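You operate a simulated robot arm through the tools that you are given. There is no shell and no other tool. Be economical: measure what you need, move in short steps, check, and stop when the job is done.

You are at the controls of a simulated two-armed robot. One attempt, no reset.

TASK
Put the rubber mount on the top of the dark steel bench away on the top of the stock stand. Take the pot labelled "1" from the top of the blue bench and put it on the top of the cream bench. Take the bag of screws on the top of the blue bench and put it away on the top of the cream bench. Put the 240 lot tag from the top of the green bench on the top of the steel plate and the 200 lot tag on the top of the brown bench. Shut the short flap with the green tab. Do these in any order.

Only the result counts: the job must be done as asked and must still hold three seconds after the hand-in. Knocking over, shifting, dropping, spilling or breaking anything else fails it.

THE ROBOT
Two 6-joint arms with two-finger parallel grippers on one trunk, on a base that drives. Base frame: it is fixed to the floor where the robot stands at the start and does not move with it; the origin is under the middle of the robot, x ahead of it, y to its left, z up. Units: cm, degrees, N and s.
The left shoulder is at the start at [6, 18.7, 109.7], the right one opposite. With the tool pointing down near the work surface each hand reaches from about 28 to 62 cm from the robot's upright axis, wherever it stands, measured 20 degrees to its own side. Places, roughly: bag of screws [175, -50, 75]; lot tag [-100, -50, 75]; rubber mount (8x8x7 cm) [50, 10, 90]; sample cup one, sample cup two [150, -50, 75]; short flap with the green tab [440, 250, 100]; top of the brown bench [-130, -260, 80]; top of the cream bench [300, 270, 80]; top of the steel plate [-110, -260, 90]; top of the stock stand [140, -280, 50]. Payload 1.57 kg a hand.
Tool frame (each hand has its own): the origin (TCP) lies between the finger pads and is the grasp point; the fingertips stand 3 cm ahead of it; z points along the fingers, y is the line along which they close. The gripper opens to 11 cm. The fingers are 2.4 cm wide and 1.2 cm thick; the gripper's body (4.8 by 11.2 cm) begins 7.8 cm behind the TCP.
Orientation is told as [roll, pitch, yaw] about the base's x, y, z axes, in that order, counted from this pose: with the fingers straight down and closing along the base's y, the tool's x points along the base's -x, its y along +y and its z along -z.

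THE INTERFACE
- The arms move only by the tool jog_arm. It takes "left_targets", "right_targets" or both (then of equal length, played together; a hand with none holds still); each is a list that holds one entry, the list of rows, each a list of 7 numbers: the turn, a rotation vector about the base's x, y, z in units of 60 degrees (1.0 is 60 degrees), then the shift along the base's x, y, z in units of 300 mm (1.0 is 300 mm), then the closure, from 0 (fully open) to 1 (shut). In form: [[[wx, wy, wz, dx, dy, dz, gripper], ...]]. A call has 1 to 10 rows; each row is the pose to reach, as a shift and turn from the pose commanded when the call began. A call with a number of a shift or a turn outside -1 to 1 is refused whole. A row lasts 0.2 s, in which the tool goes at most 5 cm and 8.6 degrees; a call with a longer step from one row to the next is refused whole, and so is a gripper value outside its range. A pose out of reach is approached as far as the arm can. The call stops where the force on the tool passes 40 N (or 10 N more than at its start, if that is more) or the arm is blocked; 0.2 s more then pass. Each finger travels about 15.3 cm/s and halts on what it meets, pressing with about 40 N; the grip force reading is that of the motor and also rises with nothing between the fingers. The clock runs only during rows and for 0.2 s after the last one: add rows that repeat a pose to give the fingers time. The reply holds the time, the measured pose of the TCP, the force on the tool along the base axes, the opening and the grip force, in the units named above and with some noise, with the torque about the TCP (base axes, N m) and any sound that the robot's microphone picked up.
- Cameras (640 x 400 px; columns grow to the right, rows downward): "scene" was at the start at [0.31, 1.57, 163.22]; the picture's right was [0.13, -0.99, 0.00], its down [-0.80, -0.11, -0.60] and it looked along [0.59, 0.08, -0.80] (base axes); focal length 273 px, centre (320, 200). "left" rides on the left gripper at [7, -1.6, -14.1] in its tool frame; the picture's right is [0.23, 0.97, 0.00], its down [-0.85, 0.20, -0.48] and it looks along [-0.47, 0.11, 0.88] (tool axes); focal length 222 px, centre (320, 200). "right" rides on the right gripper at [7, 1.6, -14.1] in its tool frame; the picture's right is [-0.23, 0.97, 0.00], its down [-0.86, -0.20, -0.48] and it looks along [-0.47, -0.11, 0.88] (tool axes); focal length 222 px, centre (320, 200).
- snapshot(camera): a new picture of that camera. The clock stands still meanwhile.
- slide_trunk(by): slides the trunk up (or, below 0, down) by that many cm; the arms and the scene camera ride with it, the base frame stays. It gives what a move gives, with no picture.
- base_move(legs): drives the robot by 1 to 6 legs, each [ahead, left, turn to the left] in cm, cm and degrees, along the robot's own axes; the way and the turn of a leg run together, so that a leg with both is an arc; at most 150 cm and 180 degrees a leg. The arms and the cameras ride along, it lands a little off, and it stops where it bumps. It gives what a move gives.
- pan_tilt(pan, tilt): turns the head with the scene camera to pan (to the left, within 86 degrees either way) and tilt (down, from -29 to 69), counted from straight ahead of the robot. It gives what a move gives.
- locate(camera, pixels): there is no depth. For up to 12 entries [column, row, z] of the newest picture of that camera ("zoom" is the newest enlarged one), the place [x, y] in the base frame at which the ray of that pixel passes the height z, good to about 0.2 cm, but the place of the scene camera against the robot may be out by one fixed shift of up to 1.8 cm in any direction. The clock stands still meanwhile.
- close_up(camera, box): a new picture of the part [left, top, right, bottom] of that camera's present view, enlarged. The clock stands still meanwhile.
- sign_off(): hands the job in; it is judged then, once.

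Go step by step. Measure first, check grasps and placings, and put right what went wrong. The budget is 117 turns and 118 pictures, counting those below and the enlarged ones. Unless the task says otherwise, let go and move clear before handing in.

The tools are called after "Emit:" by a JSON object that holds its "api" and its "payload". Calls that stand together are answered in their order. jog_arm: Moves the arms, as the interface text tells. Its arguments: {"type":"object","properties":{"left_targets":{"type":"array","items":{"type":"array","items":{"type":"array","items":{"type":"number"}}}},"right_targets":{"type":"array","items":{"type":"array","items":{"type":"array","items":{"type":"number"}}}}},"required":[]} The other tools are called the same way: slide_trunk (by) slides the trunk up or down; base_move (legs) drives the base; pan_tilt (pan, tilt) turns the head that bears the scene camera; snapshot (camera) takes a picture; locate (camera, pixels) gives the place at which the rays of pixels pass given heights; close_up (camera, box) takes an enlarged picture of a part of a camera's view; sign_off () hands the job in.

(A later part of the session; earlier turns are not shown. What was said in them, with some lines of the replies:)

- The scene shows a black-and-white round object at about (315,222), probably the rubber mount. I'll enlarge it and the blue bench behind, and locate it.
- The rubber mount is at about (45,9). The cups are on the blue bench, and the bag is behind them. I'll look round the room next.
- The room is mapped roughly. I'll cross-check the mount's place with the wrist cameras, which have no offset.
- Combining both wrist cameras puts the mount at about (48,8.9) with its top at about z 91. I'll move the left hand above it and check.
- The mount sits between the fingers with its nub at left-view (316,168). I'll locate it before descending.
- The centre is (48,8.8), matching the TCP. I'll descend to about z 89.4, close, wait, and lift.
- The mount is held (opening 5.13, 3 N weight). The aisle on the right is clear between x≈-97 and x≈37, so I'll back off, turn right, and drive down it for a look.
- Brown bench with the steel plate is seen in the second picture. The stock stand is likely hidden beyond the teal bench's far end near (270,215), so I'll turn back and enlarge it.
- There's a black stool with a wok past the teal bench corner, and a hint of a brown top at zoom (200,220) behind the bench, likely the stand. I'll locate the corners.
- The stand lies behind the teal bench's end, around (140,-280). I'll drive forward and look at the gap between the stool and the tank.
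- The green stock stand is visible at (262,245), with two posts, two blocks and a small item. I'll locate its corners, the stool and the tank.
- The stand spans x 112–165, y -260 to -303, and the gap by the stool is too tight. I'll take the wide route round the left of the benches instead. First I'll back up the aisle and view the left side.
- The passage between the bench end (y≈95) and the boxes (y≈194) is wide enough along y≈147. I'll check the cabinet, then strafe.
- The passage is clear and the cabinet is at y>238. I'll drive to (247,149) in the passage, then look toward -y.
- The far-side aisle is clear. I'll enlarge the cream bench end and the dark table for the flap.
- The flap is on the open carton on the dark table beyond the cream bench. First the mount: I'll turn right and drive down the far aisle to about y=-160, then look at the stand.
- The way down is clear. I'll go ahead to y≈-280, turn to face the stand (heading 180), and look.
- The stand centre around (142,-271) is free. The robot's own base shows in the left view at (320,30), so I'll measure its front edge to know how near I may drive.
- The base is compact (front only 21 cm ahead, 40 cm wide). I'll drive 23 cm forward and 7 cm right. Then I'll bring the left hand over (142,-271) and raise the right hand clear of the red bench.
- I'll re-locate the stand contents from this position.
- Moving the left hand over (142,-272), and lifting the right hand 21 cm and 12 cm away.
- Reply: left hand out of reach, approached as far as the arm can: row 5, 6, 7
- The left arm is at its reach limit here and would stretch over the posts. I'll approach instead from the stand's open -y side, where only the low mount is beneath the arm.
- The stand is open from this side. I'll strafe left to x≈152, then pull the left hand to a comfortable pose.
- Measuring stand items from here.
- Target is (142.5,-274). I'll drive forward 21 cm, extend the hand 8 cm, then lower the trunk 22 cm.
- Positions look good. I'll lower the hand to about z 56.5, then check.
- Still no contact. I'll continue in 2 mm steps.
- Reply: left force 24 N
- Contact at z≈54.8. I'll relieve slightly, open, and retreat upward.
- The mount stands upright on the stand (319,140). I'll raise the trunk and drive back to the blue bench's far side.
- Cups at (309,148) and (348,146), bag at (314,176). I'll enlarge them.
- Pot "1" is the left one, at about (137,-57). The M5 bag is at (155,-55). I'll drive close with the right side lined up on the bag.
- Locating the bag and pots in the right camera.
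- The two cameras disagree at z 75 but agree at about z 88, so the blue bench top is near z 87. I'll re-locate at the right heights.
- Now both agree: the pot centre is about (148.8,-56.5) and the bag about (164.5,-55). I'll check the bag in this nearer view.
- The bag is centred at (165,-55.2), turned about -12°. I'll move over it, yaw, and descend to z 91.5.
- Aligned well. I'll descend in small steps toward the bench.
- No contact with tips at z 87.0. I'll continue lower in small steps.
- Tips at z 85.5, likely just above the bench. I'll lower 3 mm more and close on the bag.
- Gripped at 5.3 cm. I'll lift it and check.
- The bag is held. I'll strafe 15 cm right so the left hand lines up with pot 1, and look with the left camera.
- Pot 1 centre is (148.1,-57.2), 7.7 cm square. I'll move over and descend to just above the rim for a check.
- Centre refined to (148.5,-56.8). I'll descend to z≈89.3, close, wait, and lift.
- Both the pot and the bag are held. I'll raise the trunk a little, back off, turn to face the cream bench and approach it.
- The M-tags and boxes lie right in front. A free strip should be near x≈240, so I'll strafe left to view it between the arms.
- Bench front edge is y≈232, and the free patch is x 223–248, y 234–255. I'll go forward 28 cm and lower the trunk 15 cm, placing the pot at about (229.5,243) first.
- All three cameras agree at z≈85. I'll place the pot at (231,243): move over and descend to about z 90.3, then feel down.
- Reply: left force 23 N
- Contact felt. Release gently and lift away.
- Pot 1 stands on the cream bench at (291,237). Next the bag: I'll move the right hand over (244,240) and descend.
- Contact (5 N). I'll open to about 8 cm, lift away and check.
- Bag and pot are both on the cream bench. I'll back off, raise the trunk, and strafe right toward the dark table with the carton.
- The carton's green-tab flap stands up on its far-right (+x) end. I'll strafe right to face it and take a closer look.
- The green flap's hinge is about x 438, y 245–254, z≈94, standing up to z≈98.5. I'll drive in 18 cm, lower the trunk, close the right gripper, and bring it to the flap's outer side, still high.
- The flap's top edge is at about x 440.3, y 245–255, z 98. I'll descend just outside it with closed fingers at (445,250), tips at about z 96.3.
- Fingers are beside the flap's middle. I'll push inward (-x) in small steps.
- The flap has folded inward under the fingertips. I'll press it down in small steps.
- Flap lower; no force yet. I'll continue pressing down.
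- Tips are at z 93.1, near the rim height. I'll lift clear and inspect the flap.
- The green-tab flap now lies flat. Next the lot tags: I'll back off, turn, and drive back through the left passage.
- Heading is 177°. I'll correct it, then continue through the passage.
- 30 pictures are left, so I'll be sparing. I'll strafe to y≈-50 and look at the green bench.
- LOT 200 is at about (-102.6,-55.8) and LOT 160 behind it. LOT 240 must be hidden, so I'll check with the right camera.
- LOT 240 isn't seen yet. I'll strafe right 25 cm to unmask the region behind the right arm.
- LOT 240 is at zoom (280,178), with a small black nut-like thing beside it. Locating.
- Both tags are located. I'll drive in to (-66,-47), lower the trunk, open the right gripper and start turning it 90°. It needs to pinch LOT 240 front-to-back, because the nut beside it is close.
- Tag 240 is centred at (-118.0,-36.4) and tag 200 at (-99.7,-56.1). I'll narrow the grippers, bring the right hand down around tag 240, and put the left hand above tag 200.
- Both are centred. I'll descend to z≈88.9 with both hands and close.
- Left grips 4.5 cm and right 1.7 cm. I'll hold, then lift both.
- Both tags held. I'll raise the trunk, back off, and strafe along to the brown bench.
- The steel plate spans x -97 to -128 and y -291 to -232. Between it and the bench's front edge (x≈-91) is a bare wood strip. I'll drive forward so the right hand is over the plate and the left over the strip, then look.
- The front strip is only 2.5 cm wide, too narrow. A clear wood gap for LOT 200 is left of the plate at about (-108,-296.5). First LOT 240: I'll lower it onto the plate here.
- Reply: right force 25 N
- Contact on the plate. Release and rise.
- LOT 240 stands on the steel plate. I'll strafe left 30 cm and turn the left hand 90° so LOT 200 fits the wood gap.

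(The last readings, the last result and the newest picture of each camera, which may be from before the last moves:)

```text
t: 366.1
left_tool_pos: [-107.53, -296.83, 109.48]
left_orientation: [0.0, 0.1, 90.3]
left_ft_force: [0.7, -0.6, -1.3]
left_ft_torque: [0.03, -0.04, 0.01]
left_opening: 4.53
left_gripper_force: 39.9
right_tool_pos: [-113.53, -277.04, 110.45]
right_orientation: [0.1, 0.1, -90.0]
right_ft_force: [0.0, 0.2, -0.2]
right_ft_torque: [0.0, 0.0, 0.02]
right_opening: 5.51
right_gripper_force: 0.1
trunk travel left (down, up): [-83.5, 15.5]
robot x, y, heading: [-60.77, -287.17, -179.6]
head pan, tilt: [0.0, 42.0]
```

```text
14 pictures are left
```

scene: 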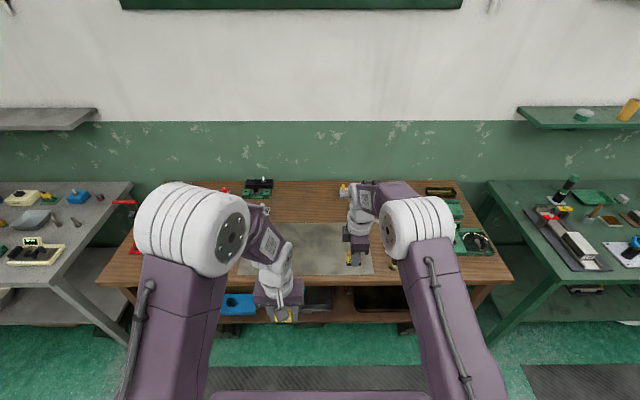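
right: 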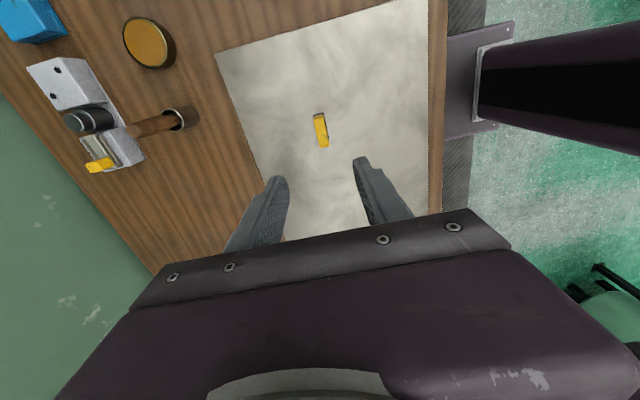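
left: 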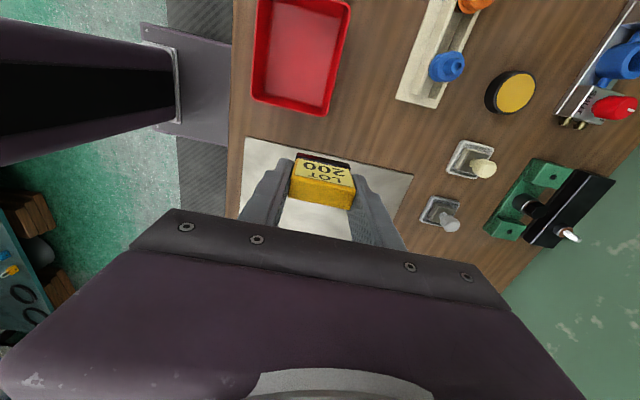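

Emit:
{"api": "locate", "payload": {"camera": "left", "pixels": [[250, 138, 85], [412, 174, 85], [255, 100, 86], [322, 114, 86], [330, 95, 90], [400, 98, 86], [435, 107, 86], [370, 140, 85], [455, 165, 86], [345, 108, 85]]}}

```text
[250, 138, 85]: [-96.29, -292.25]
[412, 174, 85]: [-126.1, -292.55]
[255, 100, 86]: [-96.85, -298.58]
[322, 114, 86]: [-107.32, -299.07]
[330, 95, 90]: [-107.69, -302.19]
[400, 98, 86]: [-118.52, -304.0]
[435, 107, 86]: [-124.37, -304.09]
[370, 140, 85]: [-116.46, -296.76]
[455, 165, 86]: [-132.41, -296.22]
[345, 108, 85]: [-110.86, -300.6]
```

The wood around (-115.5,-298) is clear (tray ends x≈-108, plate ends y≈-292.5, strip begins y≈-304). I'll place LOT 200 there.

Emit:
{"api": "jog_arm", "payload": {"left_targets": [[[0, 0, 0, -0.13, -0.02, 0, 1], [0, 0, 0, -0.267, -0.043, 0, 1], [0, 0, 0, -0.267, -0.043, -0.12, 1], [0, 0, 0, -0.267, -0.043, -0.26, 1], [0, 0, 0, -0.267, -0.043, -0.4, 1], [0, 0, 0, -0.267, -0.043, -0.53, 1], [0, 0, 0, -0.267, -0.043, -0.6, 1], [0, 0, 0, -0.267, -0.043, -0.62, 1], [0, 0, 0, -0.267, -0.043, -0.62, 1]]]}}

Emit:
{"api": "jog_arm", "payload": {"left_targets": [[[0, 0, 0, 0, 0, -0.01, 1], [0, 0, 0, 0, 0, -0.02, 1], [0, 0, 0, 0, 0, -0.03, 1], [0, 0, 0, 0, 0, -0.03, 1]]]}}

Emit:
{"api": "snapshot", "payload": {"camera": "left"}}

```text
t: 368.1
left_tool_pos: [-115.88, -298.19, 90.7]
left_orientation: [0.0, 0.2, 90.4]
left_ft_force: [0.0, -0.8, -1.6]
left_ft_torque: [0.0, 0.01, -0.03]
left_opening: 4.5
left_gripper_force: 39.9
right_tool_pos: [-113.56, -277.2, 110.4]
right_orientation: [0.0, 0.0, -89.9]
right_ft_force: [-0.4, 0.1, 0.0]
right_ft_torque: [-0.01, -0.03, -0.01]
right_opening: 5.49
right_gripper_force: 0.1
trunk travel left (down, up): [-83.5, 15.5]
robot x, y, heading: [-60.8, -287.52, -180.0]
head pan, tilt: [0.0, 42.0]
```

```text
t: 369.1
left_tool_pos: [-115.69, -298.16, 89.92]
left_orientation: [0.0, 0.1, 90.3]
left_ft_force: [0.2, 0.6, -2.0]
left_ft_torque: [0.05, -0.01, 0.02]
left_opening: 4.53
left_gripper_force: 39.9
right_tool_pos: [-113.62, -277.04, 110.49]
right_orientation: [0.0, 0.0, -89.8]
right_ft_force: [0.2, -1.0, 0.8]
right_ft_torque: [-0.01, 0.01, -0.01]
right_opening: 5.5
right_gripper_force: 0.0
trunk travel left (down, up): [-83.5, 15.5]
robot x, y, heading: [-60.97, -287.31, -179.7]
head pan, tilt: [0.0, 42.0]
```

```text
13 pictures are left
```

left: 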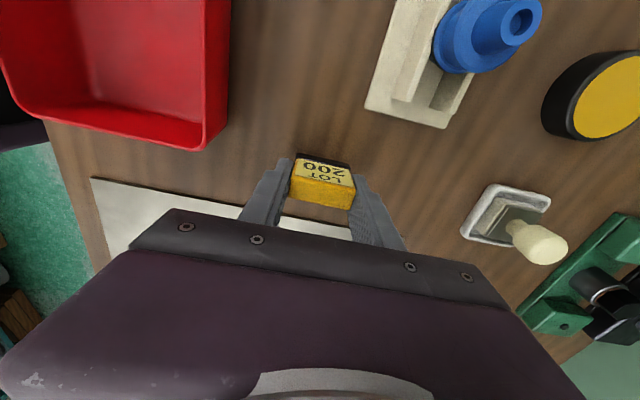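

Surroundings are clear. I'll feel down to contact.

Emit:
{"api": "jog_arm", "payload": {"left_targets": [[[0, 0, 0, 0, 0, -0.01, 1], [0, 0, 0, 0, 0, -0.018, 1], [0, 0, 0, 0, 0, -0.018, 1]]]}}

Emit:
{"api": "jog_arm", "payload": {"left_targets": [[[0, 0, 0, 0, 0, -0.006, 1], [0, 0, 0, 0, 0, -0.012, 1], [0, 0, 0, 0, 0, -0.012, 1]]]}}

Emit:
{"api": "jog_arm", "payload": {"left_targets": [[[0, 0, 0, 0, 0, -0.005, 1], [0, 0, 0, 0, 0, -0.01, 1], [0, 0, 0, 0, 0, -0.01, 1]]]}}

```text
t: 369.9
left_tool_pos: [-115.83, -298.17, 89.36]
left_orientation: [0.0, 0.1, 90.3]
left_ft_force: [-0.5, 0.6, -0.5]
left_ft_torque: [0.0, 0.01, 0.0]
left_opening: 4.52
left_gripper_force: 40.0
right_tool_pos: [-113.48, -277.18, 110.45]
right_orientation: [0.0, 0.0, -89.8]
right_ft_force: [-0.4, 0.6, 0.0]
right_ft_torque: [0.0, 0.01, -0.01]
right_opening: 5.49
right_gripper_force: 0.0
trunk travel left (down, up): [-83.5, 15.5]
robot x, y, heading: [-60.96, -287.47, -179.8]
head pan, tilt: [0.0, 42.0]
```

```text
t: 370.7
left_tool_pos: [-115.71, -298.03, 88.9]
left_orientation: [-0.2, 0.2, 90.2]
left_ft_force: [0.0, -0.5, -1.2]
left_ft_torque: [0.0, 0.02, 0.02]
left_opening: 4.5
left_gripper_force: 40.1
right_tool_pos: [-113.59, -277.16, 110.33]
right_orientation: [0.0, 0.0, -89.9]
right_ft_force: [0.6, 0.2, -0.3]
right_ft_torque: [0.06, 0.01, 0.0]
right_opening: 5.53
right_gripper_force: 0.0
trunk travel left (down, up): [-83.5, 15.5]
robot x, y, heading: [-60.94, -287.38, -180.0]
head pan, tilt: [0.0, 42.0]
```

```text
t: 371.5
left_tool_pos: [-115.8, -298.03, 88.96]
left_orientation: [0.2, 0.0, 90.3]
left_ft_force: [-2.3, -1.9, 15.9]
left_ft_torque: [-0.16, -0.24, -0.06]
left_opening: 4.52
left_gripper_force: 39.9
right_tool_pos: [-113.49, -277.2, 110.43]
right_orientation: [-0.1, 0.1, -89.9]
right_ft_force: [0.0, 0.5, 0.0]
right_ft_torque: [-0.01, 0.04, -0.01]
right_opening: 5.5
right_gripper_force: 0.0
trunk travel left (down, up): [-83.5, 15.5]
robot x, y, heading: [-60.78, -287.4, -179.7]
head pan, tilt: [0.0, 42.0]
```

Contact (16 N). I'll release, rise, and check.

Emit:
{"api": "jog_arm", "payload": {"left_targets": [[[0, 0, 0, 0, 0, 0.006, 1], [0, 0, 0, 0, 0, 0.006, 0.5], [0, 0, 0, 0, 0, 0.006, 0.4], [0, 0, 0, 0, 0, 0.006, 0.4], [0, 0, 0, 0, 0, 0.12, 0.4], [0, 0, 0, 0, 0, 0.27, 0.4], [0, 0, 0, 0, 0, 0.42, 0.4], [0, 0, 0, 0, 0, 0.57, 0.4], [0, 0, 0, 0, 0, 0.72, 0.4]]]}}

Emit:
{"api": "snapshot", "payload": {"camera": "left"}}

Emit:
{"api": "base_move", "payload": {"legs": [[-30, 0, 0]]}}

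Emit:
{"api": "snapshot", "payload": {"camera": "scene"}}

Emit:
{"api": "close_up", "payload": {"camera": "scene", "box": [200, 170, 440, 310]}}

```text
t: 373.5
left_tool_pos: [-115.58, -298.12, 110.52]
left_orientation: [0.0, 0.1, 90.3]
left_ft_force: [-0.5, -0.2, -0.3]
left_ft_torque: [0.01, 0.0, -0.01]
left_opening: 6.63
left_gripper_force: 0.0
right_tool_pos: [-113.44, -277.16, 110.36]
right_orientation: [0.0, 0.1, -90.0]
right_ft_force: [0.0, 0.2, -0.3]
right_ft_torque: [0.03, 0.02, 0.05]
right_opening: 5.5
right_gripper_force: 0.0
trunk travel left (down, up): [-83.5, 15.5]
robot x, y, heading: [-60.69, -287.55, -180.0]
head pan, tilt: [0.0, 42.0]
```

```text
12 pictures are left
```

left: 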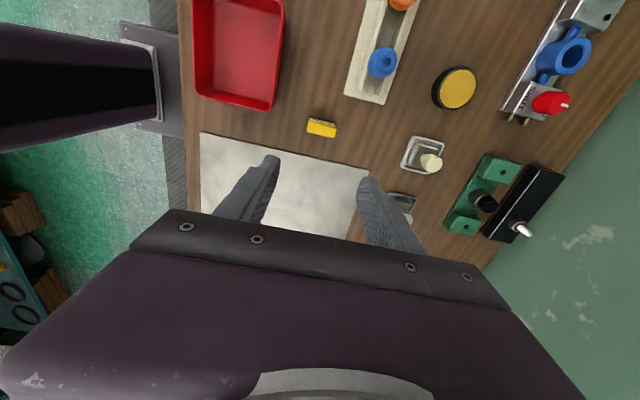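

```text
t: 375.6
left_tool_pos: [-85.5, -298.17, 110.33]
left_orientation: [-0.1, 0.1, 90.7]
left_ft_force: [-0.7, 0.2, 0.3]
left_ft_torque: [0.02, -0.02, 0.0]
left_opening: 6.58
left_gripper_force: 0.1
right_tool_pos: [-83.4, -277.17, 110.35]
right_orientation: [0.1, 0.1, -89.6]
right_ft_force: [0.2, 0.9, -0.1]
right_ft_torque: [0.0, -0.01, -0.02]
right_opening: 5.49
right_gripper_force: 0.2
trunk travel left (down, up): [-83.5, 15.5]
robot x, y, heading: [-30.28, -286.95, -179.1]
head pan, tilt: [0.0, 42.0]
```

```text
11 pictures are left
```

scene: 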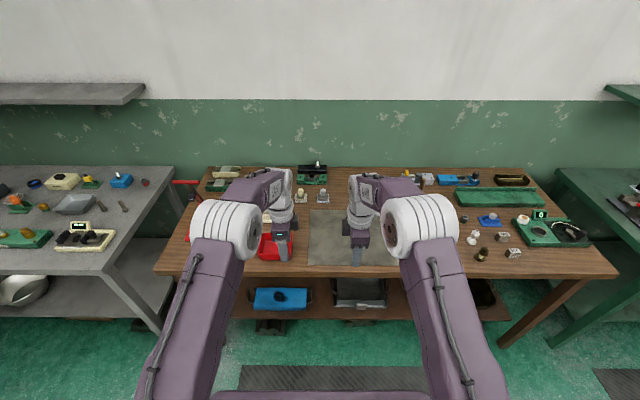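

```text
2.67 times, centred on (320, 240) of scene
```

zoom: 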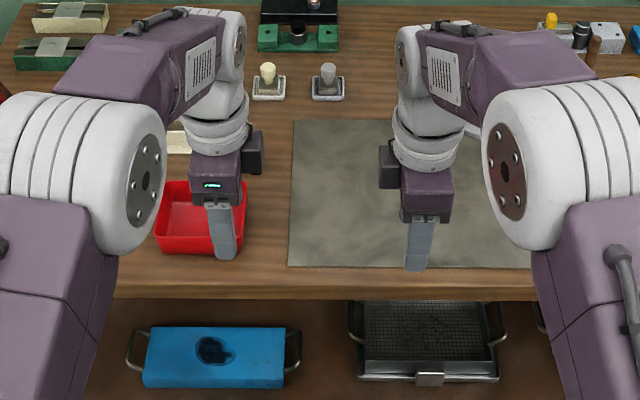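

LOT 200 stands on the bare wood (left view 321,128) and LOT 240 was seen standing on the plate. The mount, pot, bag and flap were each checked after placing, and both hands are empty and clear, so I'll hand in.

Emit:
{"api": "sign_off", "payload": {}}

```text
The job is handed in.
```

All five parts of the job are done and handed in:
- **Rubber mount:** on the stock stand.
- **Pot "1" and bag of screws:** both on the cream bench.
- **Lot tags:** 240 is on the steel plate and 200 is on the brown bench.
- **Flap:** the short flap with the green tab is shut.
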